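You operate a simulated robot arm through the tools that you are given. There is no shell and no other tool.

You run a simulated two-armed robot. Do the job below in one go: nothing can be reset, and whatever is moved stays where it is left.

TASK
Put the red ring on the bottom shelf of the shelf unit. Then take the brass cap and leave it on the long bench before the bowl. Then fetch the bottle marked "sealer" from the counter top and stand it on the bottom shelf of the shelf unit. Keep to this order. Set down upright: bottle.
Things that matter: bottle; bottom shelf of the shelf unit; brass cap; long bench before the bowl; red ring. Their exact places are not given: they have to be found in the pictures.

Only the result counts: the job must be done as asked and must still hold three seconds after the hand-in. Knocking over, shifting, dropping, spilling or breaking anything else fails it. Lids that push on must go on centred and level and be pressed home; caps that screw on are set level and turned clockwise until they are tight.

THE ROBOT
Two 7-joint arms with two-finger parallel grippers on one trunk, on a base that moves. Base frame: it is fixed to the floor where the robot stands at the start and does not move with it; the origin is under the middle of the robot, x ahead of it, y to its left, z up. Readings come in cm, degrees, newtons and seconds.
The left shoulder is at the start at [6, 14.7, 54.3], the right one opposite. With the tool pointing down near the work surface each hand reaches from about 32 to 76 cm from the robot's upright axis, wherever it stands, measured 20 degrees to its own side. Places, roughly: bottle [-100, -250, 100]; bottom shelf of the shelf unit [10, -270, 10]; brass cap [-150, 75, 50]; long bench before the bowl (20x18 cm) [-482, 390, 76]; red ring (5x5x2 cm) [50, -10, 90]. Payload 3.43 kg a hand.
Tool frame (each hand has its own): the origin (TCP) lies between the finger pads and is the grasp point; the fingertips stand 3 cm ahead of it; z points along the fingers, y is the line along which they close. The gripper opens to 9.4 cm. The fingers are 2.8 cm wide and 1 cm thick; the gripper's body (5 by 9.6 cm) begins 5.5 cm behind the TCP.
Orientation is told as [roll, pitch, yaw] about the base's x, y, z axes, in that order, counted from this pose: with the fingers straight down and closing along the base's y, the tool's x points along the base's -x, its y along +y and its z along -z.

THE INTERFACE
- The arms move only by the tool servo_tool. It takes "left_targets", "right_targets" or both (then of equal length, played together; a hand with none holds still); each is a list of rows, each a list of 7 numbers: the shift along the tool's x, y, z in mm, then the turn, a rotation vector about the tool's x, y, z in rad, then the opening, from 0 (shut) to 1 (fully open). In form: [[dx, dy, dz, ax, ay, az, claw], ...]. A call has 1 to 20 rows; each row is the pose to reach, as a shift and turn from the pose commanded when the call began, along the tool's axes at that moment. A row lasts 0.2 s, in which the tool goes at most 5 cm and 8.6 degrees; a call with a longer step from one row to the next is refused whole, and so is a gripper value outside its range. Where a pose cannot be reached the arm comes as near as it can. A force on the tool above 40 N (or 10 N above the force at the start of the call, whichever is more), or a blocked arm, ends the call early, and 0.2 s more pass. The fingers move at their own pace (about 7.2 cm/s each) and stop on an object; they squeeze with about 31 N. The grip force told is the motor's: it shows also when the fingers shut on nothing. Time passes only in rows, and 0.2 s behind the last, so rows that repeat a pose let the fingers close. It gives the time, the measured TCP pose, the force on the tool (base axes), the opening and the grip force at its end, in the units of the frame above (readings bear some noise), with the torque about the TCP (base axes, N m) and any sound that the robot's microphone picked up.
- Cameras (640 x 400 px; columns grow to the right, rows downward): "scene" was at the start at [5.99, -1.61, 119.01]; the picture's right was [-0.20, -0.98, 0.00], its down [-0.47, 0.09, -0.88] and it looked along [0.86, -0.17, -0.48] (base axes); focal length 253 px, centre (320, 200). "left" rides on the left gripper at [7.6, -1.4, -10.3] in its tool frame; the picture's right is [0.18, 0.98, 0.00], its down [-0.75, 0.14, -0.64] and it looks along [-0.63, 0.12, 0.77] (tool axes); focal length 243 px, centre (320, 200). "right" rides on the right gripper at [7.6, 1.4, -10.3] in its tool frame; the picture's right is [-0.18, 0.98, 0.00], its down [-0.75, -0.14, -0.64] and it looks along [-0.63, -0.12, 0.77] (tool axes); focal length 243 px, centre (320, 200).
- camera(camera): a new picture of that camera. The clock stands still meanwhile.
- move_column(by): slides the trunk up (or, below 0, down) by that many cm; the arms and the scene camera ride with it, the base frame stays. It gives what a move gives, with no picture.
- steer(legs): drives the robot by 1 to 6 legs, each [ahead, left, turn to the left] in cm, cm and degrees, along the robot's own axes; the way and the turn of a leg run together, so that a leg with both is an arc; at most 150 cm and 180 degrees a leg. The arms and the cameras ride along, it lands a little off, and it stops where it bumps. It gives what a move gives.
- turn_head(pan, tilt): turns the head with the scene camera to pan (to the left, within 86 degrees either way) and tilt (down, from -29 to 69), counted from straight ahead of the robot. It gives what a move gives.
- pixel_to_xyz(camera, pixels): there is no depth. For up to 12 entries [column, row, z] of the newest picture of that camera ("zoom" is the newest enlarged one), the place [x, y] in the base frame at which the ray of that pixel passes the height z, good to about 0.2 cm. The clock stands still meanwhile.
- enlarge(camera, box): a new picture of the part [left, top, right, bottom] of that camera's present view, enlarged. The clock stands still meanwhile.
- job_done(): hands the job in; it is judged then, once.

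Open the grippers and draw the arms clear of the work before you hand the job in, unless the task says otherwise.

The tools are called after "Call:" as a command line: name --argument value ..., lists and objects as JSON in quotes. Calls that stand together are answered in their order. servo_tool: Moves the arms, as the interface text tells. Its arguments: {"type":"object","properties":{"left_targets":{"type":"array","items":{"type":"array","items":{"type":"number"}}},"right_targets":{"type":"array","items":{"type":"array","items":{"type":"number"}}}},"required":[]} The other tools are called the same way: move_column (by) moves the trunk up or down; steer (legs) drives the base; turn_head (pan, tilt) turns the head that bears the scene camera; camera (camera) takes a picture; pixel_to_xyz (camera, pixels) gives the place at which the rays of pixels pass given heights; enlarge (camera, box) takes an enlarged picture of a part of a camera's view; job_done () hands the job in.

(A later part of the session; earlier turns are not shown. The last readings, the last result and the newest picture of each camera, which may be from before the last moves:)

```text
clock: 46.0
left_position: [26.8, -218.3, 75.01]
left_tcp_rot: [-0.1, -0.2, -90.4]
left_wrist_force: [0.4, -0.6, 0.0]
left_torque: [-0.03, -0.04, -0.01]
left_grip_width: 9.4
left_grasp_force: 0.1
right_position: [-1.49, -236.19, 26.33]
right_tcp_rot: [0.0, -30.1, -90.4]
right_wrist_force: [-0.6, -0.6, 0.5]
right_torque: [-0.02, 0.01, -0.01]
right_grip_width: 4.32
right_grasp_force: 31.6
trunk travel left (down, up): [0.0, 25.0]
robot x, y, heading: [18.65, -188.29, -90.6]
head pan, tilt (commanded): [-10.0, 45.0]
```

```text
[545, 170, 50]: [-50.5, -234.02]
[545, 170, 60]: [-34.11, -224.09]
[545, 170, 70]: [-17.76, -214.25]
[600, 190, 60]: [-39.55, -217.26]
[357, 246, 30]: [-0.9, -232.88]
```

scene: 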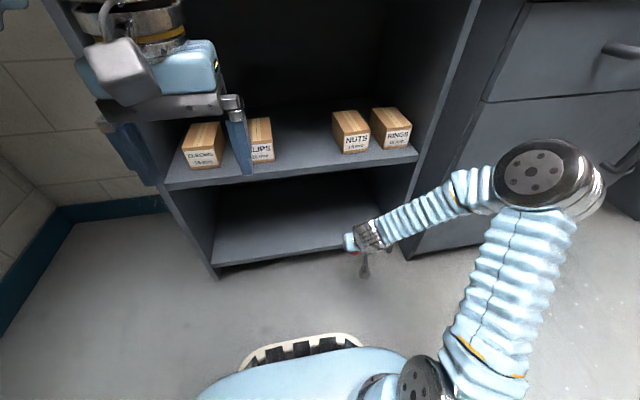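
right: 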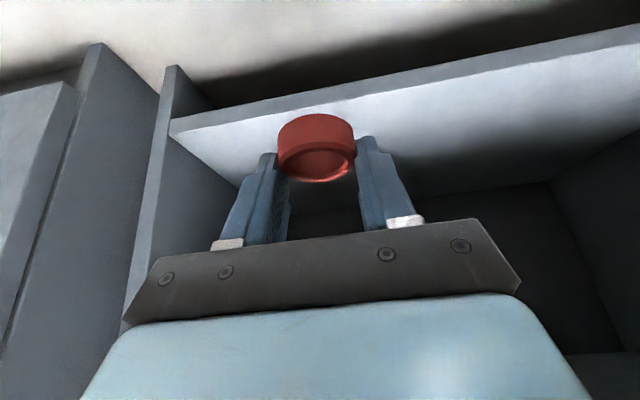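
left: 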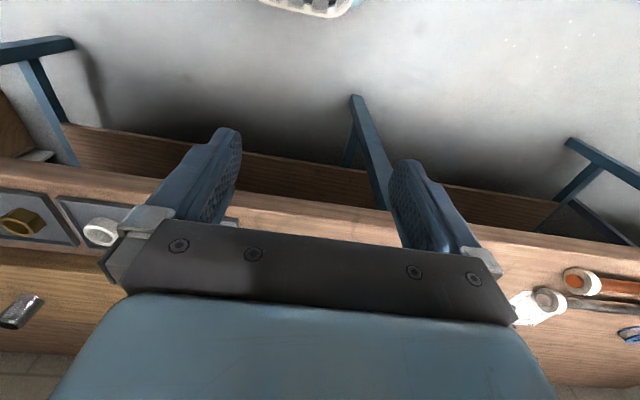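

I move 10 cm in and 8 cm down first, watching the elbow against the cabinet.

Call:
servo_tool --right_targets '[[-8, 0, 20, 0, 0, 0, 0], [-16, 0, 40, 0, 0, 0, 0], [-24, 0, 60, 0, 0, 0, 0], [-31, 0, 80, 0, 0, 0, 0], [-39, 0, 100, 0, 0, 0, 0], [-46.6, 0, 119, 0, 0, 0, 0], [-46.6, 0, 119, 0, 0, 0, 0]]'

Call:
camera --camera "scene"

Call:
camera --camera "right"

```text
clock: 47.6
left_position: [26.66, -218.37, 75.0]
left_tcp_rot: [-0.1, -0.1, -90.4]
left_wrist_force: [0.2, -0.3, -0.6]
left_torque: [-0.02, 0.0, 0.04]
left_grip_width: 9.42
left_grasp_force: 0.2
right_position: [-1.46, -246.09, 18.33]
right_tcp_rot: [0.0, -30.0, -90.5]
right_wrist_force: [-0.4, 0.4, -0.6]
right_torque: [0.01, 0.03, 0.01]
right_grip_width: 4.34
right_grasp_force: 31.6
trunk travel left (down, up): [0.0, 25.0]
robot x, y, heading: [19.1, -188.43, -90.5]
head pan, tilt (commanded): [-10.0, 45.0]
```

```text
taken
```

scene: 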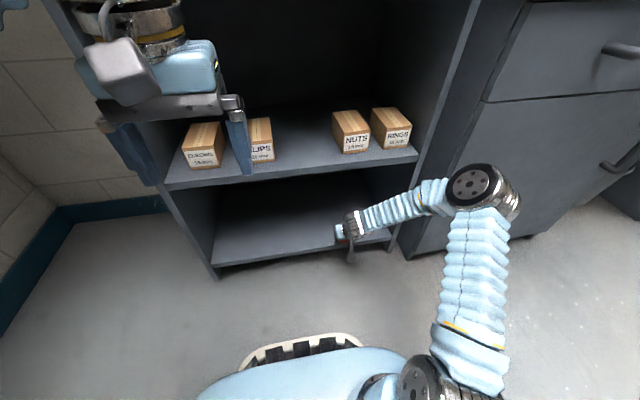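

```text
taken
```

right: 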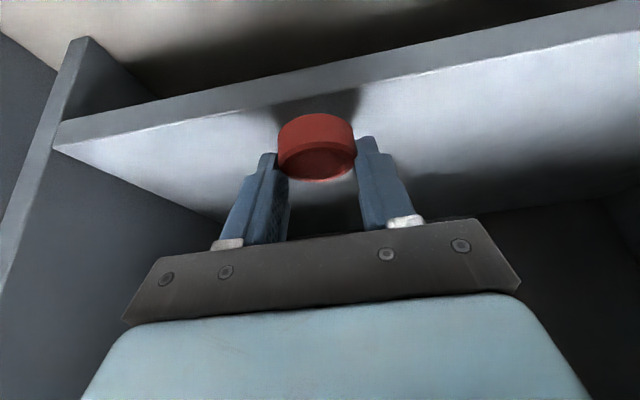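

The elbow is clear of the cabinet. I go 9.5 cm further in at the same height.

Call:
servo_tool --right_targets '[[-20, 0, 12, 0, 0, 0, 0], [-41, 0, 24, 0, 0, 0, 0], [-62, 0, 36, 0, 0, 0, 0], [-82, 0, 47.5, 0, 0, 0, 0], [-82, 0, 47.5, 0, 0, 0, 0]]'

Call:
camera --camera "scene"

Call:
camera --camera "right"

```text
clock: 48.8
left_position: [26.73, -218.23, 74.92]
left_tcp_rot: [0.0, -0.2, -90.4]
left_wrist_force: [0.1, 0.4, 0.2]
left_torque: [0.03, 0.0, -0.01]
left_grip_width: 9.4
left_grasp_force: 0.1
right_position: [-1.63, -255.6, 18.41]
right_tcp_rot: [0.0, -30.1, -90.4]
right_wrist_force: [-0.1, -0.1, 0.0]
right_torque: [0.02, 0.03, 0.03]
right_grip_width: 4.31
right_grasp_force: 31.3
trunk travel left (down, up): [0.0, 25.0]
robot x, y, heading: [18.93, -188.12, -90.7]
head pan, tilt (commanded): [-10.0, 45.0]
```

```text
taken
```

scene: 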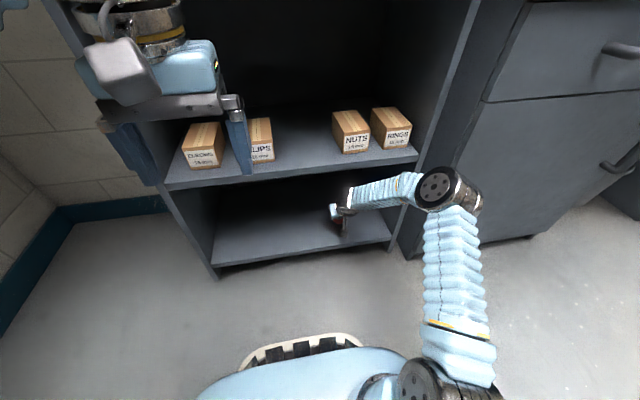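

```text
taken
```

right: 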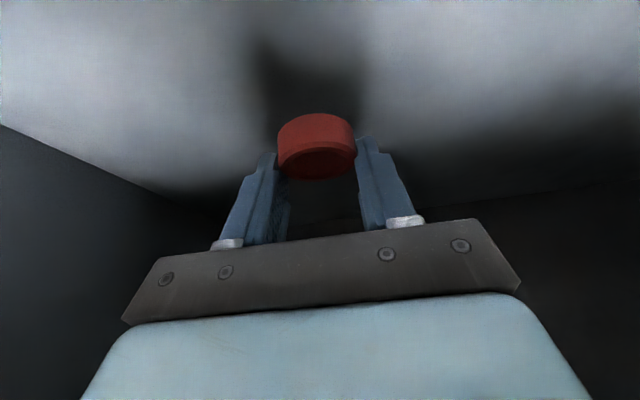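

I lower 4.4 cm, then go on in small steps until contact.

Call:
servo_tool --right_targets '[[5.5, 0, 9.5, 0, 0, 0, 0], [11, 0, 19, 0, 0, 0, 0], [16.5, 0, 28.6, 0, 0, 0, 0], [22, 0, 38.1, 0, 0, 0, 0], [22, 0, 38.1, 0, 0, 0, 0]]'

Call:
camera --camera "right"

```text
clock: 49.8
left_position: [26.72, -218.22, 74.95]
left_tcp_rot: [-0.1, -0.3, -90.4]
left_wrist_force: [0.2, 0.1, -0.3]
left_torque: [0.0, 0.04, 0.01]
left_grip_width: 9.41
left_grasp_force: 0.1
right_position: [-1.3, -256.16, 15.34]
right_tcp_rot: [-0.1, -31.3, -90.5]
right_wrist_force: [-0.2, 7.3, 28.1]
right_torque: [0.31, 0.14, -0.03]
right_grip_width: 4.34
right_grasp_force: 30.9
trunk travel left (down, up): [0.0, 25.0]
robot x, y, heading: [18.86, -187.92, -90.5]
head pan, tilt (commanded): [-10.0, 45.0]
stopped in row 5 (right hand): the force on the tool passed its limit at 95 N (the readings are from after the stop); the commanded pose is now the measured one
```

```text
taken
```

right: 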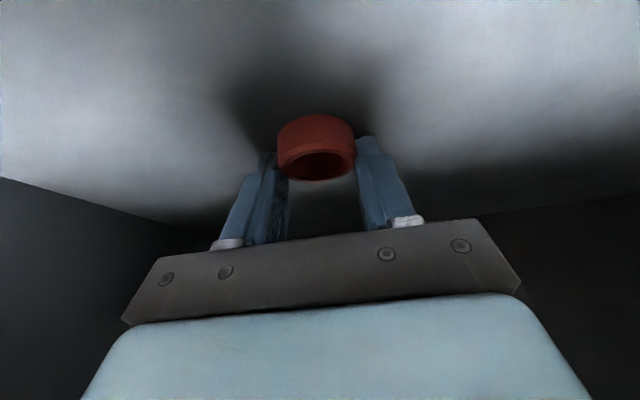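

Contact came at TCP z≈15.3 (ring bottom ≈12), with the torque showing contact at the fingertips. I look closely from both cameras before letting go.

Call:
enlarge --camera "right" --box '[220, 80, 420, 205]'

Call:
enlarge --camera "scene" --box '[290, 170, 410, 260]'

```text
3.20 times, centred on (320, 142) of right
```

zoom: 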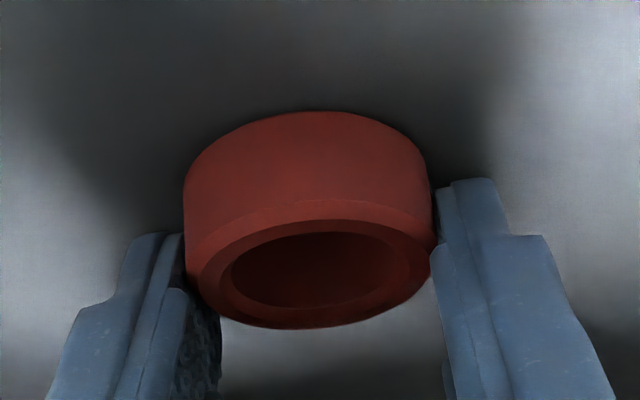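

```text
4.44 times, centred on (350, 215) of scene
```

zoom: 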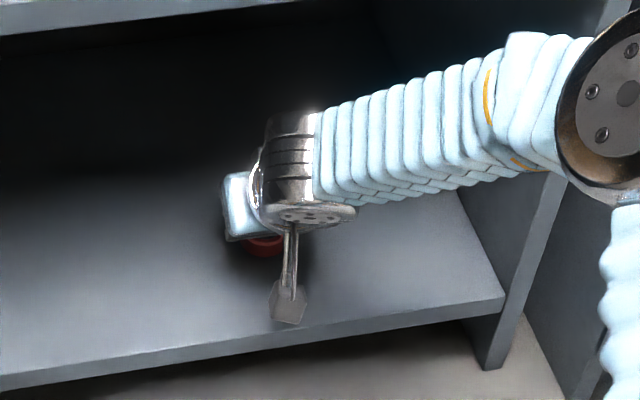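

The ring rests on the shelf. I relieve the pressure slightly, open the fingers, and draw back along the fingers.

Call:
servo_tool --right_targets '[[-0.5, 0, -0.9, 0, 0, 0, 0], [-0.5, 0, -0.9, 0, 0, 0, 0.55], [-0.5, 0, -0.9, 0, 0, 0, 0.75], [-0.5, 0, -0.9, 0, 0, 0, 0.75], [-1, 0, -10, 0, 0, 0, 0.75], [-1, 0, -30, 0, 0, 0, 0.75], [-1, 0, -60, 0, 0, 0, 0.75], [-1, 0, -60, 0, 0, 0, 0.75]]'

Call:
camera --camera "right"

```text
clock: 51.6
left_position: [26.75, -218.25, 75.0]
left_tcp_rot: [-0.1, -0.2, -90.5]
left_wrist_force: [0.1, -0.8, 0.3]
left_torque: [0.02, -0.02, -0.01]
left_grip_width: 9.41
left_grasp_force: 0.1
right_position: [-1.36, -253.07, 20.13]
right_tcp_rot: [0.0, -30.7, -90.3]
right_wrist_force: [-0.9, -0.3, 0.7]
right_torque: [0.02, -0.01, 0.02]
right_grip_width: 7.04
right_grasp_force: 0.0
trunk travel left (down, up): [0.0, 25.0]
robot x, y, heading: [18.51, -187.98, -90.7]
head pan, tilt (commanded): [-10.0, 45.0]
```

```text
taken
```

right: 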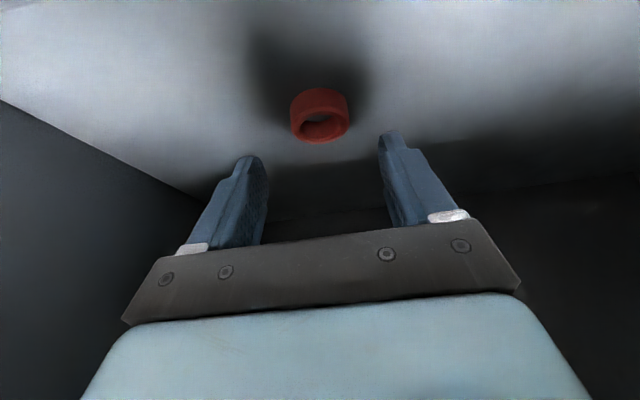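

The red ring lies flat on the bottom shelf, free of the fingers. I withdraw the hand out of the unit and raise it to the travelling pose.

Call:
servo_tool --right_targets '[[23, 0, -28, 0, 0, 0, 0.75], [46, 0, -55, 0, 0, 0, 0.75], [69, 0, -83, 0, 0, 0, 0.75], [92, 0, -111, 0, 0, 0, 0.75], [116, 0, -138, 0, 0, 0, 0.75], [105, 0, -177, 0, 0, 0, 1], [95, 0, -215, 0, 0, 0, 1], [85, 0, -254, 0, 0, 0, 1], [74, 0, -293, 0, 0, 0, 1], [64, 0, -331, 0, 0, 0, 1], [53, 0, -370, 0, 0, 0, 1], [43, 0, -408, 0, 0, 0, 1], [33, 0, -447, 0, 0, 0, 1], [22, 0, -486, 0, 0, 0, 1], [12, 0, -524, 0, 0, 0, 1], [1, 0, -563, 0, 0, 0, 1], [-9, 0, -601, 0, 0, 0, 1], [-19, 0, -640, 0, 0, 0, 1], [-19, 0, -640, 0, 0, 0, 1]]'

Call:
enlarge --camera "scene" --box '[190, 140, 430, 290]'

```text
clock: 55.6
left_position: [26.65, -218.22, 74.98]
left_tcp_rot: [-0.2, -0.1, -90.5]
left_wrist_force: [0.8, -0.9, 0.7]
left_torque: [0.0, 0.0, 0.01]
left_grip_width: 9.41
left_grasp_force: 0.0
right_position: [-1.4, -221.97, 76.17]
right_tcp_rot: [0.1, -30.7, -90.3]
right_wrist_force: [0.7, 0.5, -0.3]
right_torque: [0.02, -0.03, 0.02]
right_grip_width: 9.43
right_grasp_force: 0.0
trunk travel left (down, up): [0.0, 25.0]
robot x, y, heading: [19.34, -188.08, -90.5]
head pan, tilt (commanded): [-10.0, 45.0]
```

```text
2.67 times, centred on (310, 215) of scene
```

zoom: 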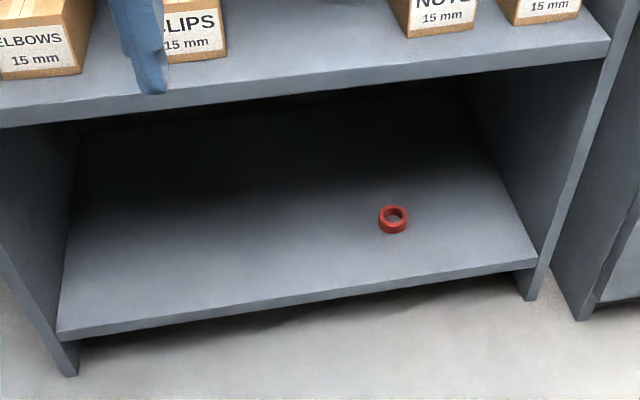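

The ring is well placed. I use it to check the shelf's height (its place is known from the hand readings), then move on to the brass cap.

Call:
pixel_to_xyz --camera "zoom" --pixels '[[393, 226, 10], [393, 226, 12], [393, 212, 12], [393, 212, 14]]'

Call:
turn_head --pan -60 --tilt 15

Call:
camera --camera "scene"

```text
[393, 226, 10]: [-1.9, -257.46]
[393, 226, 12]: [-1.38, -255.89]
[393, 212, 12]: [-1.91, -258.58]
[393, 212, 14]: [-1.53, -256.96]
```

```text
clock: 56.8
left_position: [26.82, -218.24, 74.96]
left_tcp_rot: [-0.1, -0.2, -90.4]
left_wrist_force: [-0.3, 0.6, 0.0]
left_torque: [0.02, -0.01, -0.02]
left_grip_width: 9.41
left_grasp_force: 0.1
right_position: [-1.34, -221.89, 76.07]
right_tcp_rot: [0.0, -30.8, -90.4]
right_wrist_force: [0.8, 0.1, 0.7]
right_torque: [0.01, -0.01, 0.0]
right_grip_width: 9.4
right_grasp_force: 0.0
trunk travel left (down, up): [0.0, 25.0]
robot x, y, heading: [18.8, -188.33, -90.6]
head pan, tilt (commanded): [-60.0, 15.0]
```

```text
taken
```

scene: 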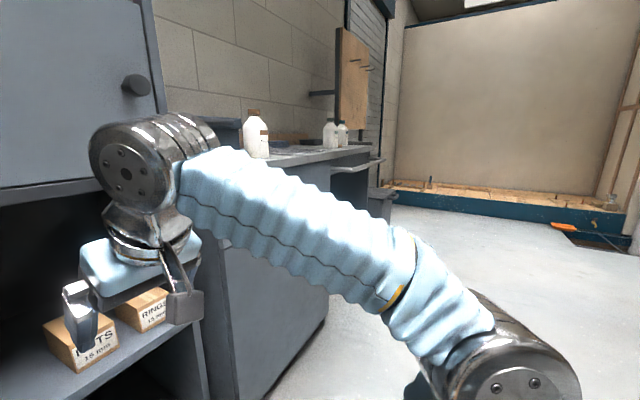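

While here I raise the trunk again and read the bottles' labels on the counter.

Call:
move_column --by 25

Call:
turn_head --pan -55 --tilt 20

Call:
camera --camera "scene"

```text
clock: 59.4
left_position: [26.74, -218.12, 99.91]
left_tcp_rot: [-0.1, -0.1, -90.4]
left_wrist_force: [0.3, -0.3, 0.0]
left_torque: [0.0, 0.0, -0.01]
left_grip_width: 9.37
left_grasp_force: 0.2
right_position: [-1.37, -222.09, 101.15]
right_tcp_rot: [0.1, -30.8, -90.4]
right_wrist_force: [-0.3, 0.4, 0.1]
right_torque: [-0.02, 0.0, 0.0]
right_grip_width: 9.42
right_grasp_force: 0.0
trunk travel left (down, up): [-25.0, 0.0]
robot x, y, heading: [19.13, -187.96, -90.1]
head pan, tilt (commanded): [-60.0, 15.0]
```

```text
clock: 60.0
left_position: [26.73, -218.23, 99.93]
left_tcp_rot: [0.0, -0.2, -90.5]
left_wrist_force: [0.7, 0.4, -0.1]
left_torque: [0.02, 0.01, -0.03]
left_grip_width: 9.44
left_grasp_force: 0.1
right_position: [-1.32, -222.05, 101.06]
right_tcp_rot: [0.2, -30.8, -90.4]
right_wrist_force: [0.1, -0.6, -0.7]
right_torque: [-0.01, -0.02, -0.05]
right_grip_width: 9.42
right_grasp_force: 0.2
trunk travel left (down, up): [-25.0, 0.0]
robot x, y, heading: [18.99, -188.15, -90.6]
head pan, tilt (commanded): [-55.0, 20.0]
```

```text
taken
```

scene: 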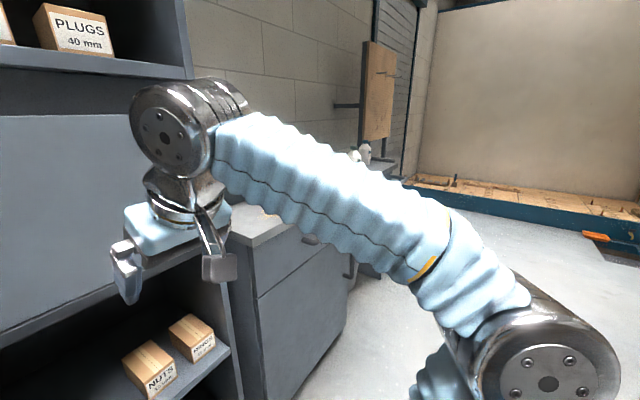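

My arm hides the counter. I back off 45 cm and turn right 45° to view the bottles and the room behind the rack.

Call:
steer --legs '[[-45, 0, 0], [0, 0, -45]]'

Call:
turn_head --pan 0 --tilt 15

Call:
camera --camera "scene"

Call:
turn_head --pan -70 --tilt 15

Call:
camera --camera "scene"

```text
clock: 64.8
left_position: [3.62, -170.27, 99.88]
left_tcp_rot: [0.0, -0.2, -135.2]
left_wrist_force: [-0.7, -0.9, -0.1]
left_torque: [-0.02, -0.01, -0.01]
left_grip_width: 9.41
left_grasp_force: 0.1
right_position: [-18.99, -153.19, 101.1]
right_tcp_rot: [0.1, -30.8, -135.1]
right_wrist_force: [0.3, 0.8, 0.2]
right_torque: [-0.02, 0.03, -0.01]
right_grip_width: 9.4
right_grasp_force: 0.2
trunk travel left (down, up): [-25.0, 0.0]
robot x, y, heading: [19.41, -143.4, -135.6]
head pan, tilt (commanded): [-55.0, 20.0]
```

```text
clock: 66.0
left_position: [3.63, -170.32, 100.04]
left_tcp_rot: [-0.1, -0.2, -135.2]
left_wrist_force: [-0.2, -0.7, -0.3]
left_torque: [-0.01, 0.01, 0.03]
left_grip_width: 9.4
left_grasp_force: 0.0
right_position: [-18.93, -153.13, 101.07]
right_tcp_rot: [0.2, -30.8, -135.1]
right_wrist_force: [0.5, 0.0, 0.6]
right_torque: [0.01, 0.0, -0.03]
right_grip_width: 9.38
right_grasp_force: 0.0
trunk travel left (down, up): [-25.0, 0.0]
robot x, y, heading: [19.47, -143.08, -135.2]
head pan, tilt (commanded): [0.0, 15.0]
```

```text
taken
```

scene: 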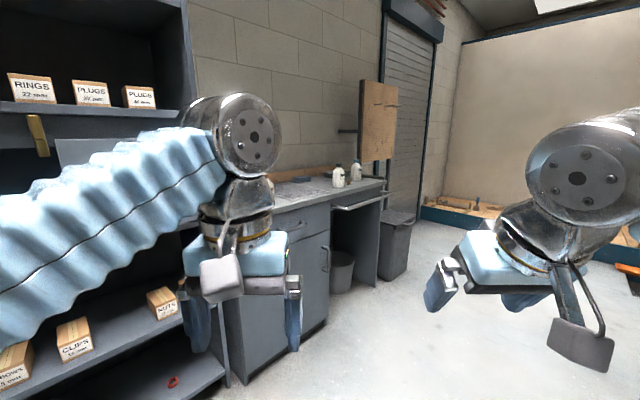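

```text
clock: 67.5
left_position: [3.61, -170.31, 99.96]
left_tcp_rot: [-0.1, -0.3, -135.3]
left_wrist_force: [-0.6, 0.6, 0.2]
left_torque: [0.02, 0.03, 0.02]
left_grip_width: 9.41
left_grasp_force: 0.0
right_position: [-18.99, -153.23, 100.93]
right_tcp_rot: [0.1, -30.8, -135.1]
right_wrist_force: [0.5, 0.3, 0.4]
right_torque: [-0.02, -0.03, -0.02]
right_grip_width: 9.38
right_grasp_force: 0.1
trunk travel left (down, up): [-25.0, 0.0]
robot x, y, heading: [19.25, -143.36, -135.1]
head pan, tilt (commanded): [-70.0, 15.0]
```

```text
taken
```

scene: 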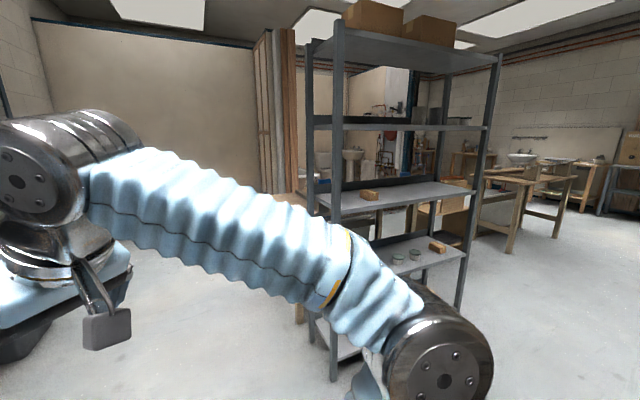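

Beyond the rack are wooden tables where the brass cap may be. I locate the rack's posts and the table legs on the floor.

Call:
pixel_to_xyz --camera "scene" --pixels '[[335, 380, 0], [460, 303, 0], [312, 340, 0], [510, 252, 0], [557, 237, 0], [475, 232, 0], [300, 320, 0]]'

Call:
enlarge --camera "scene" --box '[280, 120, 640, 345]'

```text
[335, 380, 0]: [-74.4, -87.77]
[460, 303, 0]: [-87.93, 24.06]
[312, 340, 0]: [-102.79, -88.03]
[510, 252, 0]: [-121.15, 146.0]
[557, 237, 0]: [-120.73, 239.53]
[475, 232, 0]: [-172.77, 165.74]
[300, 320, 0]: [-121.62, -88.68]
```

```text
1.78 times, centred on (460, 232) of scene
```

zoom: 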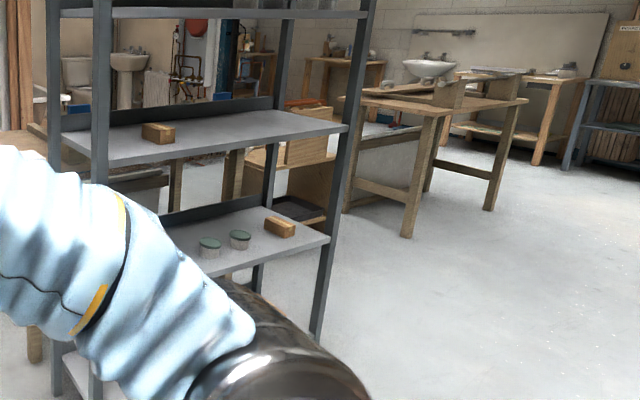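

The rack spans x −75…−120, y −88…24. I turn to face +y, drive up the corridor past its end, and look left for the cap.

Call:
steer --legs '[[0, 0, -135], [30, 34, 0], [150, 0, 0]]'

Call:
turn_head --pan 75 --tilt 25

Call:
camera --camera "scene"

```text
clock: 82.8
left_position: [-23.39, 66.12, 99.93]
left_tcp_rot: [-0.1, -0.2, 90.1]
left_wrist_force: [-0.1, -0.7, -0.6]
left_torque: [-0.02, 0.04, 0.01]
left_grip_width: 9.39
left_grasp_force: 0.1
right_position: [4.77, 70.09, 100.95]
right_tcp_rot: [0.1, -30.7, 90.1]
right_wrist_force: [1.0, 0.7, 0.5]
right_torque: [-0.01, 0.01, 0.02]
right_grip_width: 9.39
right_grasp_force: 0.0
trunk travel left (down, up): [-25.0, 0.0]
robot x, y, heading: [-15.13, 36.1, 90.0]
head pan, tilt (commanded): [-70.0, 15.0]
```

```text
clock: 85.0
left_position: [-23.25, 66.1, 100.04]
left_tcp_rot: [0.0, -0.1, 90.1]
left_wrist_force: [0.0, 0.1, 0.7]
left_torque: [-0.01, 0.0, -0.02]
left_grip_width: 9.41
left_grasp_force: 0.1
right_position: [4.72, 70.06, 101.14]
right_tcp_rot: [0.2, -30.7, 90.1]
right_wrist_force: [0.2, -0.1, -0.2]
right_torque: [0.04, 0.02, -0.02]
right_grip_width: 9.41
right_grasp_force: 0.1
trunk travel left (down, up): [-25.0, 0.0]
robot x, y, heading: [-15.23, 36.09, 90.0]
head pan, tilt (commanded): [75.0, 25.0]
```

```text
taken
```

scene: 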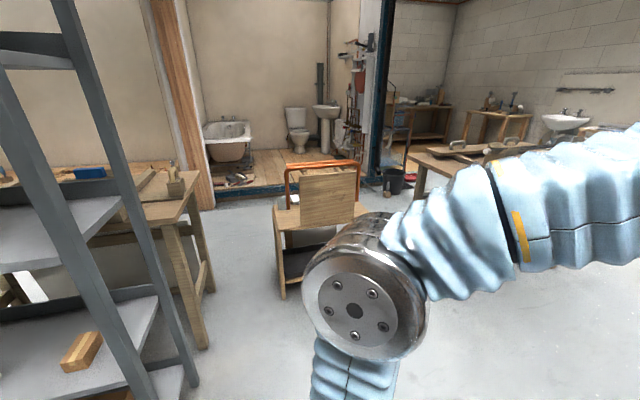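

A small wooden stand with an orange handle is at (320,230); the cap may be on its step. I enlarge.

Call:
enlarge --camera "scene" --box '[255, 150, 415, 300]'

Call:
pixel_to_xyz --camera "scene" --pixels '[[284, 298, 0], [200, 348, 0], [300, 220, 50], [360, 205, 50], [275, 210, 50], [330, 175, 70]]'

```text
2.67 times, centred on (335, 225) of scene
```

zoom: 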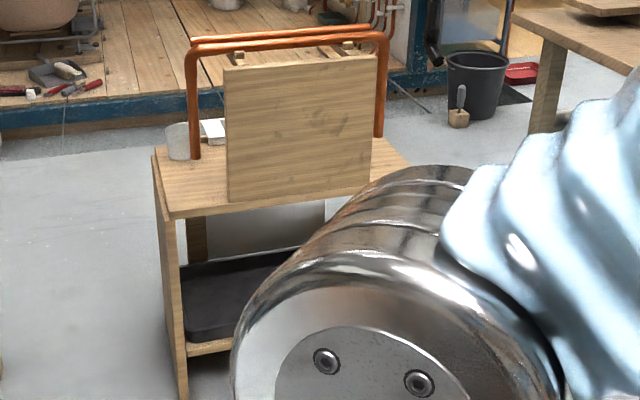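

```text
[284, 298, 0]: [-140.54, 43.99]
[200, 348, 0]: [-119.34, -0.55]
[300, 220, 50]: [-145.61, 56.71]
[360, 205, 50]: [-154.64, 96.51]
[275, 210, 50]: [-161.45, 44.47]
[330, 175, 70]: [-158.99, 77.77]
```

The stand (top z≈50) has an upright board; the cap is not visible from this side. I turn to face it and look again.

Call:
steer --legs '[[0, 0, 90], [0, -39, 0]]'

Call:
turn_head --pan 0 --tilt 25

Call:
camera --camera "scene"

```text
clock: 91.3
left_position: [-44.94, 67.31, 99.91]
left_tcp_rot: [0.0, -0.3, 179.2]
left_wrist_force: [-0.2, 0.4, 0.3]
left_torque: [0.01, 0.0, -0.02]
left_grip_width: 9.39
left_grasp_force: 0.1
right_position: [-48.43, 95.44, 101.01]
right_tcp_rot: [0.1, -30.9, 179.0]
right_wrist_force: [0.5, 0.3, 0.3]
right_torque: [0.03, -0.03, -0.02]
right_grip_width: 9.41
right_grasp_force: 0.0
trunk travel left (down, up): [-25.0, 0.0]
robot x, y, heading: [-14.92, 75.4, 179.1]
head pan, tilt (commanded): [75.0, 25.0]
```

```text
clock: 92.8
left_position: [-44.99, 67.4, 100.05]
left_tcp_rot: [-0.1, -0.3, 179.2]
left_wrist_force: [-0.3, -0.5, 0.0]
left_torque: [0.02, 0.03, 0.03]
left_grip_width: 9.42
left_grasp_force: 0.0
right_position: [-48.43, 95.4, 101.0]
right_tcp_rot: [0.0, -30.7, 179.2]
right_wrist_force: [0.6, -0.2, 0.5]
right_torque: [0.0, 0.0, 0.0]
right_grip_width: 9.4
right_grasp_force: 0.1
trunk travel left (down, up): [-25.0, 0.0]
robot x, y, heading: [-14.81, 75.18, 179.2]
head pan, tilt (commanded): [0.0, 25.0]
```

```text
taken
```

scene: 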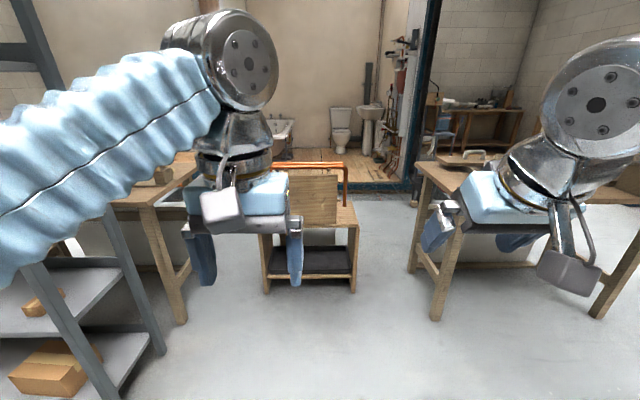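

Call:
enlarge --camera "scene" --box '[250, 150, 370, 300]'

Call:
pixel_to_xyz --camera "scene" --pixels '[[265, 292, 0], [353, 291, 0], [187, 322, 0], [160, 352, 0], [435, 318, 0], [412, 270, 0], [600, 315, 0]]'

```text
2.67 times, centred on (310, 225) of scene
```

zoom: 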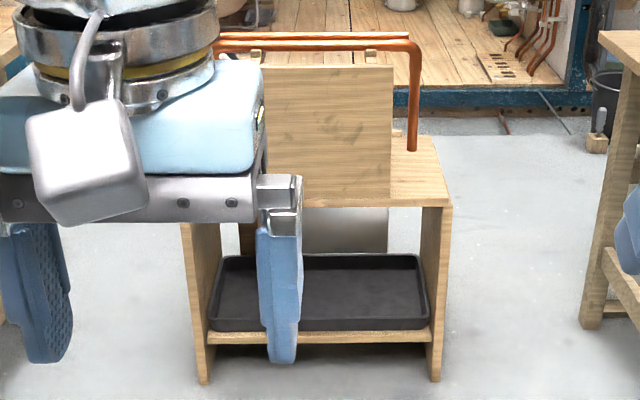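

```text
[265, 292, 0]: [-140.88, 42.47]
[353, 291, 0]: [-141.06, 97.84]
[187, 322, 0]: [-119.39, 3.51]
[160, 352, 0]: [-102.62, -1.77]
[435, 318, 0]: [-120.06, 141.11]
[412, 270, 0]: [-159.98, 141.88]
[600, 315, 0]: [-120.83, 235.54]
```

The cap is likely behind the upright board. I drive closer (staying clear of the rack) so that a hand camera can look over the board.

Call:
steer --legs '[[45, -8, 0.8]]'

Call:
turn_head --pan 0 --tilt 35

Call:
camera --camera "scene"

Call:
camera --camera "right"

Call:
camera --camera "left"

```text
clock: 95.5
left_position: [-89.83, 75.13, 99.96]
left_tcp_rot: [-0.1, -0.1, -179.9]
left_wrist_force: [0.1, 0.2, -0.1]
left_torque: [0.0, 0.0, -0.01]
left_grip_width: 9.44
left_grasp_force: 0.1
right_position: [-93.86, 103.21, 101.1]
right_tcp_rot: [0.1, -30.8, -179.7]
right_wrist_force: [1.0, 1.1, 0.9]
right_torque: [-0.01, 0.03, -0.02]
right_grip_width: 9.4
right_grasp_force: 0.1
trunk travel left (down, up): [-25.0, 0.0]
robot x, y, heading: [-59.88, 83.42, -180.0]
head pan, tilt (commanded): [0.0, 25.0]
```

```text
clock: 96.2
left_position: [-89.69, 75.13, 99.86]
left_tcp_rot: [0.0, -0.2, -179.9]
left_wrist_force: [0.5, -0.1, 0.0]
left_torque: [-0.02, 0.01, -0.01]
left_grip_width: 9.41
left_grasp_force: 0.1
right_position: [-93.86, 103.24, 101.02]
right_tcp_rot: [0.1, -30.8, -179.8]
right_wrist_force: [-0.5, 0.4, 0.4]
right_torque: [0.0, 0.04, -0.05]
right_grip_width: 9.42
right_grasp_force: 0.1
trunk travel left (down, up): [-25.0, 0.0]
robot x, y, heading: [-59.63, 83.78, -179.9]
head pan, tilt (commanded): [0.0, 35.0]
```

```text
taken
```

scene: 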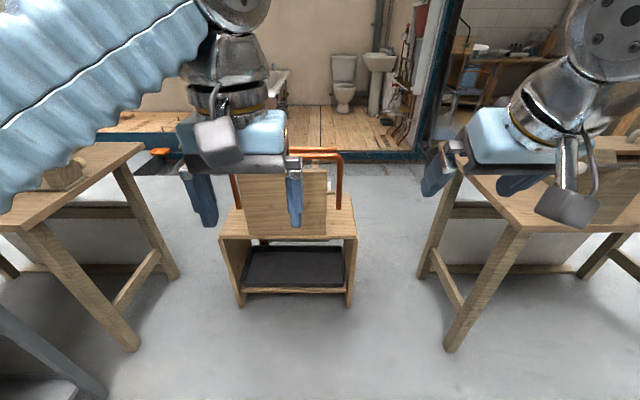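

```text
taken
```

right: 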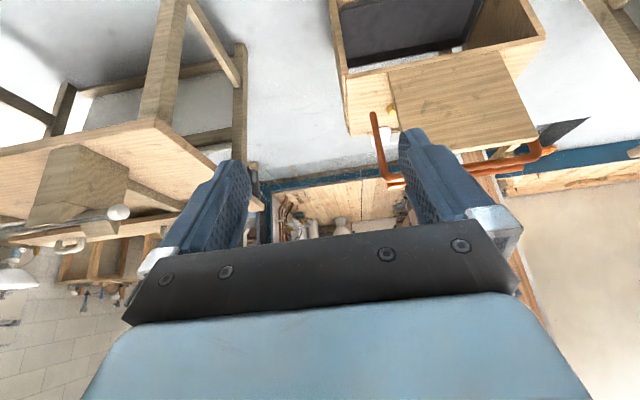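

```text
taken
```

left: 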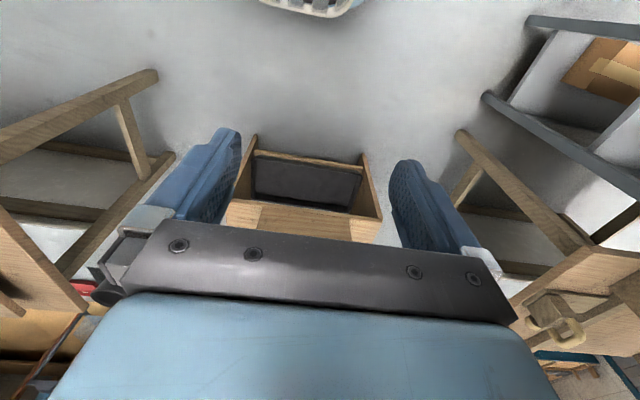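

In the right hand camera something brass-coloured shows at about (391,108), just behind the board's edge. I enlarge it.

Call:
enlarge --camera "right" --box '[340, 60, 460, 135]'

Call:
enlarge --camera "scene" --box '[215, 135, 365, 245]'

```text
5.33 times, centred on (400, 98) of right
```

zoom: 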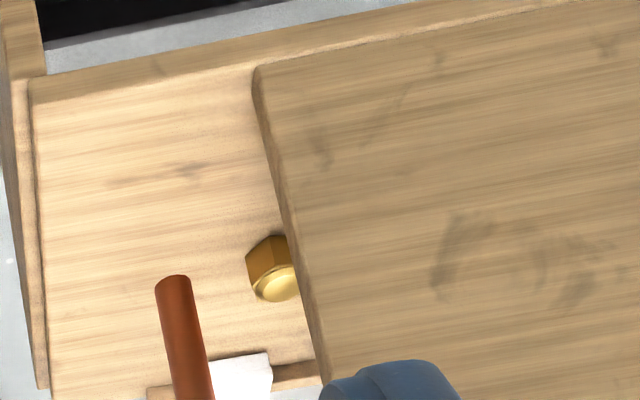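

```text
3.64 times, centred on (290, 190) of scene
```

zoom: 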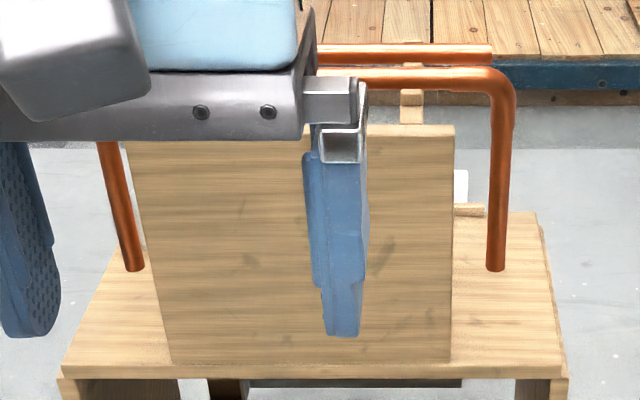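

The brass cap stands on the stand's top just behind the board's north edge. I measure its place, the pipe's foot and the board.

Call:
pixel_to_xyz --camera "right" --pixels '[[391, 111, 50], [391, 111, 51], [391, 111, 52], [347, 75, 50], [373, 113, 60], [389, 73, 50], [388, 73, 72], [400, 130, 72]]'

Call:
pixel_to_xyz --camera "scene" --pixels '[[357.9, 239.5, 50], [220, 239.5, 50], [338, 209, 50], [238, 209, 50], [325.5, 234, 50], [326, 170, 72], [350, 193, 50], [338, 157, 75]]'

```text
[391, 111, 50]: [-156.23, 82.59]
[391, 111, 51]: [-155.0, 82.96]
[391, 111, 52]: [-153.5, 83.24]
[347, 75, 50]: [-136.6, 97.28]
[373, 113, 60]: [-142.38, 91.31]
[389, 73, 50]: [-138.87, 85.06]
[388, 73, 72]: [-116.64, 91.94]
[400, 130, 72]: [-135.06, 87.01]
```

```text
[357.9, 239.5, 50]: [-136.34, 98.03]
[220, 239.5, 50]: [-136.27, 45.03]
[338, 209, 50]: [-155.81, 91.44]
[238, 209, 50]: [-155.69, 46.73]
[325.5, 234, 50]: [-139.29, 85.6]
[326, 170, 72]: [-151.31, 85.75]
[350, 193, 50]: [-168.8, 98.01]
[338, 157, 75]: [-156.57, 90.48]
```

I drive 28 cm closer so the head camera can look down over the board at the cap and pipes.

Call:
steer --legs '[[28, 0, 0]]'

Call:
turn_head --pan 0 --tilt 50

Call:
camera --camera "scene"

Call:
camera --camera "right"

```text
clock: 98.2
left_position: [-118.29, 75.06, 99.99]
left_tcp_rot: [-0.1, -0.2, -179.9]
left_wrist_force: [-0.6, 0.2, 0.2]
left_torque: [-0.01, 0.02, 0.01]
left_grip_width: 9.4
left_grasp_force: 0.0
right_position: [-122.35, 103.25, 100.98]
right_tcp_rot: [0.1, -30.8, -179.9]
right_wrist_force: [0.9, 0.5, -0.6]
right_torque: [0.02, 0.01, -0.01]
right_grip_width: 9.39
right_grasp_force: 0.0
trunk travel left (down, up): [-25.0, 0.0]
robot x, y, heading: [-88.37, 83.28, -179.9]
head pan, tilt (commanded): [0.0, 35.0]
```

```text
clock: 99.0
left_position: [-118.5, 75.23, 100.05]
left_tcp_rot: [-0.1, -0.1, -179.9]
left_wrist_force: [-0.6, -0.3, -0.1]
left_torque: [0.01, -0.01, 0.04]
left_grip_width: 9.4
left_grasp_force: 0.0
right_position: [-122.35, 103.34, 101.02]
right_tcp_rot: [0.0, -30.7, -179.8]
right_wrist_force: [-0.6, 0.3, -1.0]
right_torque: [-0.03, -0.01, 0.0]
right_grip_width: 9.39
right_grasp_force: 0.0
trunk travel left (down, up): [-25.0, 0.0]
robot x, y, heading: [-88.28, 83.17, -179.9]
head pan, tilt (commanded): [0.0, 50.0]
```

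```text
taken
```

scene: 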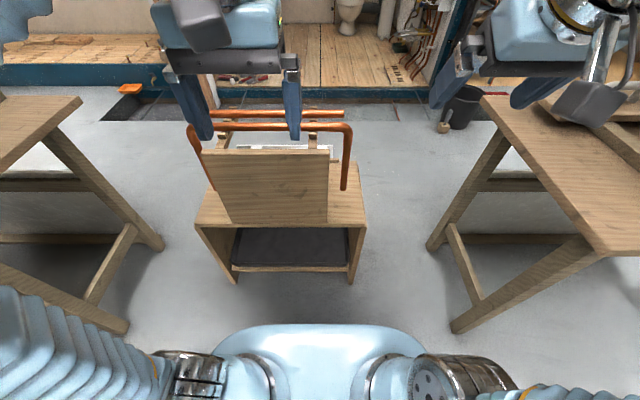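

```text
taken
```

right: 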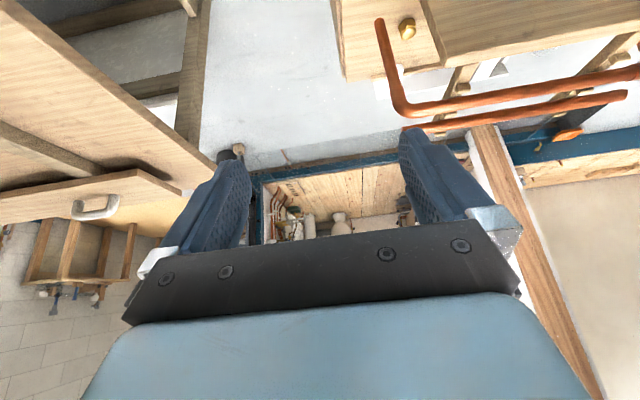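

The cap shows at (406,28) of the right camera with the pipe beside it. I enlarge.

Call:
enlarge --camera "right" --box '[330, 0, 490, 140]'

Call:
enlarge --camera "scene" --box '[180, 90, 380, 290]'

```text
2.86 times, centred on (410, 70) of right
```

zoom: 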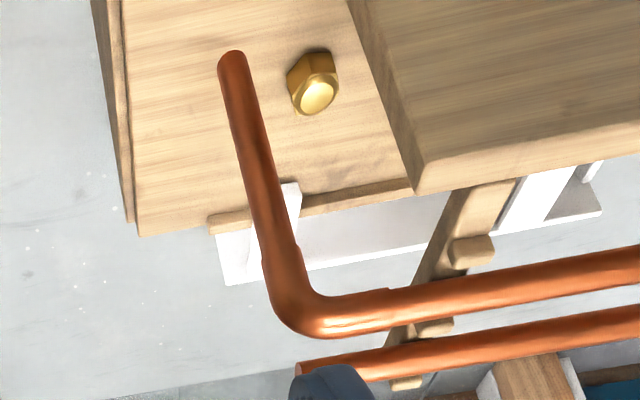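

```text
2.00 times, centred on (280, 190) of scene
```

zoom: 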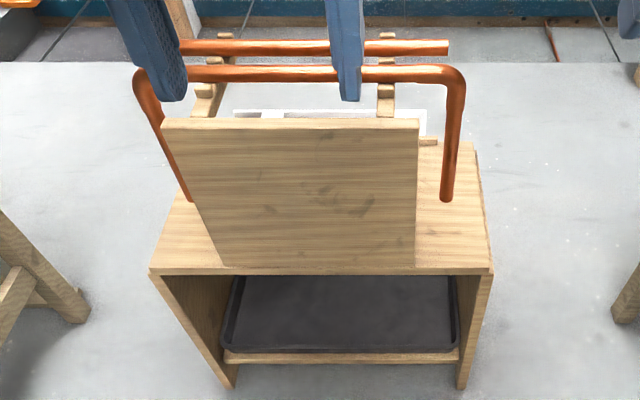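

I triangulate the pipe's leg end, bend, the stand's corner, and the board's top corner from both cameras.

Call:
pixel_to_xyz --camera "scene" --pixels '[[343, 189, 50], [343, 189, 55], [343, 189, 60], [349, 125, 70], [349, 125, 75], [349, 125, 80], [357, 161.5, 50], [328.5, 149, 75], [328.5, 149, 80], [302.5, 122, 80]]'

Call:
pixel_to_xyz --camera "right" --pixels '[[378.9, 19.3, 50], [378.9, 19.3, 55], [378.9, 19.3, 60], [403, 112, 70], [403, 112, 75], [403, 112, 80], [346.4, 82.2, 50], [447, 66, 75], [447, 66, 80], [406.5, 26.3, 50], [408.6, 33.3, 52], [408.6, 33.3, 53]]'

```text
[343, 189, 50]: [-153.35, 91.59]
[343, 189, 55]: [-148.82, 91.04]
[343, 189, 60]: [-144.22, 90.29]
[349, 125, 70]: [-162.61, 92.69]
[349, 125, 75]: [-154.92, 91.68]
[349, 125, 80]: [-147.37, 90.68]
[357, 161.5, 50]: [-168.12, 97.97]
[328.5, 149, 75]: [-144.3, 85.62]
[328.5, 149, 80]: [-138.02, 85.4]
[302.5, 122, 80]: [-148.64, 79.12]
```

```text
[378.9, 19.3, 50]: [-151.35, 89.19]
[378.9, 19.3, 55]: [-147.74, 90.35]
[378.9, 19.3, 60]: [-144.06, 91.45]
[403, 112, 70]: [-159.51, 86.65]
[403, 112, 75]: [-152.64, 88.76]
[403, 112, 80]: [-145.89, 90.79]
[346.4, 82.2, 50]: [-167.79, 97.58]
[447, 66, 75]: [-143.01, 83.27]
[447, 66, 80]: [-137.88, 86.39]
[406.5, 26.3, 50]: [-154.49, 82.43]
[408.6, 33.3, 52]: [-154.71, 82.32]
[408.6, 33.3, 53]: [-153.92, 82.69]
```

The bent pipe hangs from wooden arms (bar z≈80, leg end z≈58), the cap stands at about (-154.5,82.5) on the stand top. I triangulate the second bar and the wooden arm as well.

Call:
pixel_to_xyz --camera "scene" --pixels '[[343.5, 113.5, 75], [343.5, 113.5, 80], [343.5, 113.5, 85], [314, 109, 75], [314, 109, 80], [290, 126, 80], [290, 114, 80]]'

Call:
pixel_to_xyz --camera "right" --pixels '[[403, 127.7, 75], [403, 127.7, 80], [403, 127.7, 85], [440, 134, 75], [440, 134, 80], [470, 100, 80], [470, 118, 80]]'

```text
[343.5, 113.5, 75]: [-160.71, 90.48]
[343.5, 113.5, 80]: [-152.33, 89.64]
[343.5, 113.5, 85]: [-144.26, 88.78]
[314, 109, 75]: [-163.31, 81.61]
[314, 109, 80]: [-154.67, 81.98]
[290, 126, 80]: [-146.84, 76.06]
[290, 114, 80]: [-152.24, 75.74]
```

```text
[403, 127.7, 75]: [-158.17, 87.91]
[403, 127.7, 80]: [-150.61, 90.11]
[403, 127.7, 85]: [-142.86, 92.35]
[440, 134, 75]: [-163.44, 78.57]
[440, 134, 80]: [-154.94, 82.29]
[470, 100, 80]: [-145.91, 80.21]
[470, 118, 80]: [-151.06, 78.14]
```

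The cap is clear from the north side: the bars (x≈-146 and -151.5, z≈80) end at y≈91. I'll come in with the right hand from the north at 45°, closing along x. First I bring the hand upright and yaw it.

Call:
steer --legs '[[0, 6, 0]]'

Call:
servo_tool --right_targets '[[0, 0, 0, 0, 0.134, 0, 0.7], [0, 0, 0, 0, 0.269, 0, 0.7], [0, 0, 0, 0, 0.403, 0, 0.7], [0, 0, 0, 0, 0.5376, 0, 0.7], [0, 0, 0, 0, 0.5376, 0, 0.7]]'

Call:
servo_tool --right_targets '[[0, 0, 0, 0, 0, 0.143, 0.7], [0, 0, 0, 0, 0, 0.286, 0.7], [0, 0, 0, 0, 0, 0.428, 0.7], [0, 0, 0, 0, 0, 0.571, 0.7], [0, 0, 0, 0, 0, 0.714, 0.7], [0, 0, 0, 0, 0, 0.857, 0.7], [0, 0, 0, 0, 0, 1.0, 0.7], [0, 0, 0, 0, 0, 1.142, 0.7], [0, 0, 0, 0, 0, 1.285, 0.7], [0, 0, 0, 0, 0, 1.428, 0.7], [0, 0, 0, 0, 0, 1.571, 0.7], [0, 0, 0, 0, 0, 1.571, 0.7]]'

Call:
camera --camera "scene"

```text
clock: 100.0
left_position: [-118.42, 69.18, 99.92]
left_tcp_rot: [-0.2, -0.1, -179.9]
left_wrist_force: [-0.5, -0.6, 0.2]
left_torque: [-0.01, -0.01, 0.02]
left_grip_width: 9.39
left_grasp_force: 0.0
right_position: [-122.4, 97.22, 100.98]
right_tcp_rot: [0.1, -30.7, -179.9]
right_wrist_force: [0.1, -0.3, 0.5]
right_torque: [-0.01, 0.02, 0.0]
right_grip_width: 9.43
right_grasp_force: 0.0
trunk travel left (down, up): [-25.0, 0.0]
robot x, y, heading: [-88.38, 77.8, -179.8]
head pan, tilt (commanded): [0.0, 50.0]
```

```text
clock: 101.2
left_position: [-118.36, 68.95, 99.94]
left_tcp_rot: [-0.1, -0.3, -179.9]
left_wrist_force: [-0.3, 0.1, 0.7]
left_torque: [-0.01, -0.01, 0.0]
left_grip_width: 9.39
left_grasp_force: 0.1
right_position: [-122.43, 97.21, 100.96]
right_tcp_rot: [0.1, -7.7, -179.8]
right_wrist_force: [0.3, 0.6, 0.7]
right_torque: [-0.02, -0.02, 0.01]
right_grip_width: 6.57
right_grasp_force: 0.0
right hand out of reach, approached as far as the arm can: row 4, 5
trunk travel left (down, up): [-25.0, 0.0]
robot x, y, heading: [-88.17, 77.26, -179.9]
head pan, tilt (commanded): [0.0, 50.0]
```

```text
clock: 103.8
left_position: [-118.4, 69.21, 99.94]
left_tcp_rot: [-0.1, -0.3, -179.9]
left_wrist_force: [-1.0, 0.3, 0.5]
left_torque: [-0.02, 0.02, -0.03]
left_grip_width: 9.41
left_grasp_force: 0.1
right_position: [-122.49, 97.27, 101.0]
right_tcp_rot: [7.6, 0.0, 90.1]
right_wrist_force: [0.3, -0.2, 0.3]
right_torque: [-0.04, 0.03, 0.01]
right_grip_width: 6.58
right_grasp_force: 0.0
trunk travel left (down, up): [-25.0, 0.0]
robot x, y, heading: [-88.46, 77.3, -179.8]
head pan, tilt (commanded): [0.0, 50.0]
```

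```text
taken
```

scene: 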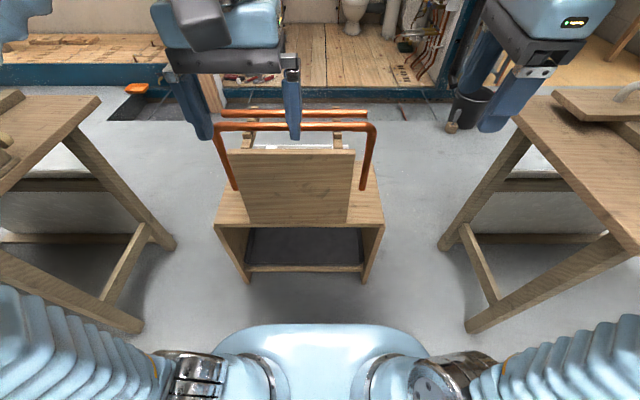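

The yaw worked. Now I tilt the hand 45° to point south-down while moving forward-right to a clear spot.

Call:
servo_tool --right_targets '[[-18, 20, 6, 0.021, 0.131, 0.009, 0.7], [-36, 40, 12, 0.042, 0.261, 0.017, 0.7], [-54, 60, 18, 0.063, 0.392, 0.026, 0.7], [-71, 81, 24, 0.084, 0.523, 0.035, 0.7], [-89, 101, 30, 0.105, 0.654, 0.043, 0.7], [-107, 121, 36, 0.1257, 0.7843, 0.0521, 0.7], [-107, 121, 36, 0.1257, 0.7843, 0.0521, 0.7]]'

Call:
camera --camera "scene"

Call:
camera --camera "right"

```text
clock: 105.4
left_position: [-118.33, 69.13, 99.98]
left_tcp_rot: [-0.1, -0.1, -180.0]
left_wrist_force: [-0.5, -0.6, 1.0]
left_torque: [0.03, 0.03, -0.03]
left_grip_width: 9.41
left_grasp_force: 0.0
right_position: [-131.49, 107.88, 98.7]
right_tcp_rot: [-0.2, 42.7, 89.9]
right_wrist_force: [-0.1, -1.3, -0.2]
right_torque: [0.04, 0.01, 0.01]
right_grip_width: 6.58
right_grasp_force: 0.1
right hand out of reach, approached as far as the arm can: row 5, 6, 7
trunk travel left (down, up): [-25.0, 0.0]
robot x, y, heading: [-88.01, 77.62, -179.9]
head pan, tilt (commanded): [0.0, 50.0]
```

```text
taken
```

scene: 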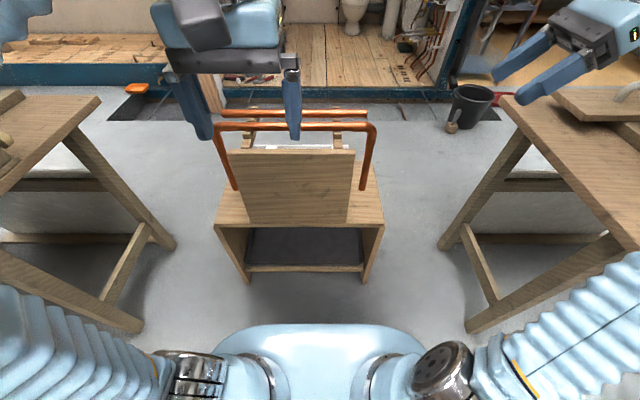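

```text
taken
```

right: 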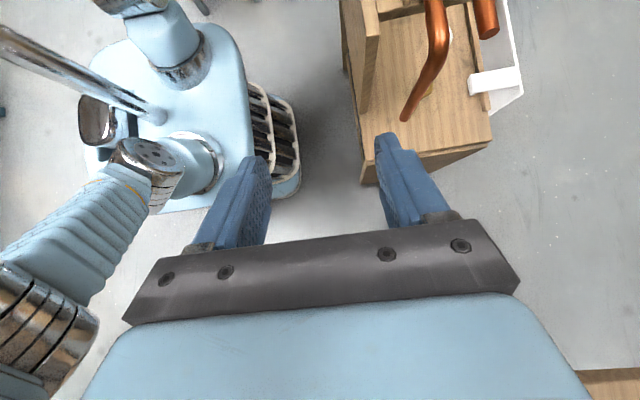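

The hand points south-down (47°). I move forward and down to the pre-grasp line (-154.5,104,78).

Call:
servo_tool --right_targets '[[-14, 29, 22, 0, 0, 0, 0.7], [-28, 58, 45, 0, 0, 0, 0.7], [-42, 86, 67, 0, 0, 0, 0.7], [-56, 115, 89, 0, 0, 0, 0.7], [-70, 144, 112, 0, 0, 0, 0.7], [-84, 173, 134, 0, 0, 0, 0.7], [-98, 201, 156, 0, 0, 0, 0.7], [-112, 230, 179, 0, 0, 0, 0.7], [-112, 230, 179, 0, 0, 0, 0.7]]'

Call:
camera --camera "scene"

Call:
camera --camera "right"

```text
clock: 107.4
left_position: [-118.45, 69.11, 99.97]
left_tcp_rot: [-0.1, -0.2, -179.9]
left_wrist_force: [0.5, -1.2, -0.3]
left_torque: [-0.02, 0.0, -0.01]
left_grip_width: 9.4
left_grasp_force: 0.1
right_position: [-153.72, 102.7, 77.6]
right_tcp_rot: [0.1, 45.0, 90.2]
right_wrist_force: [-0.6, 0.1, -0.1]
right_torque: [-0.02, 0.03, 0.02]
right_grip_width: 6.58
right_grasp_force: 0.0
right hand out of reach, approached as far as the arm can: row 8, 9
trunk travel left (down, up): [-25.0, 0.0]
robot x, y, heading: [-88.31, 77.43, -180.1]
head pan, tilt (commanded): [0.0, 50.0]
```

```text
taken
```

scene: 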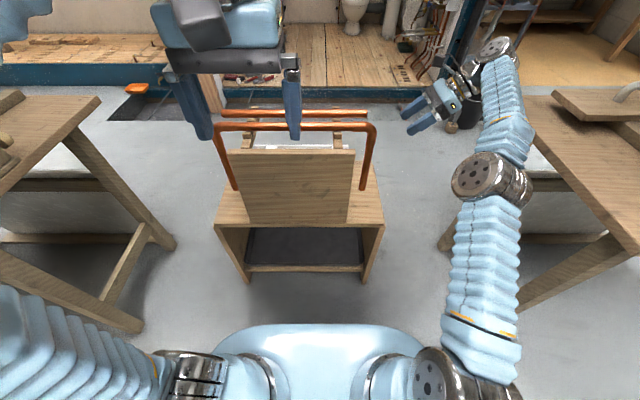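

```text
taken
```

right: 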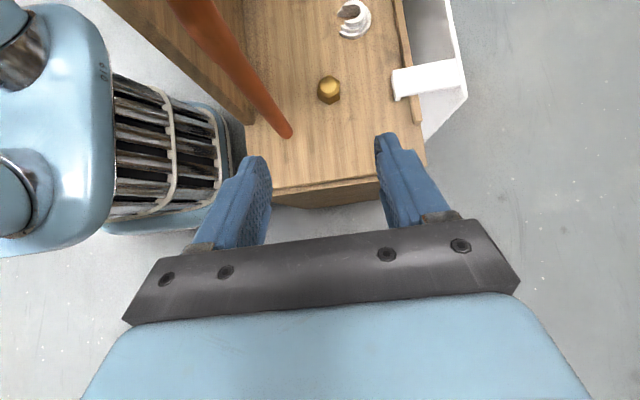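

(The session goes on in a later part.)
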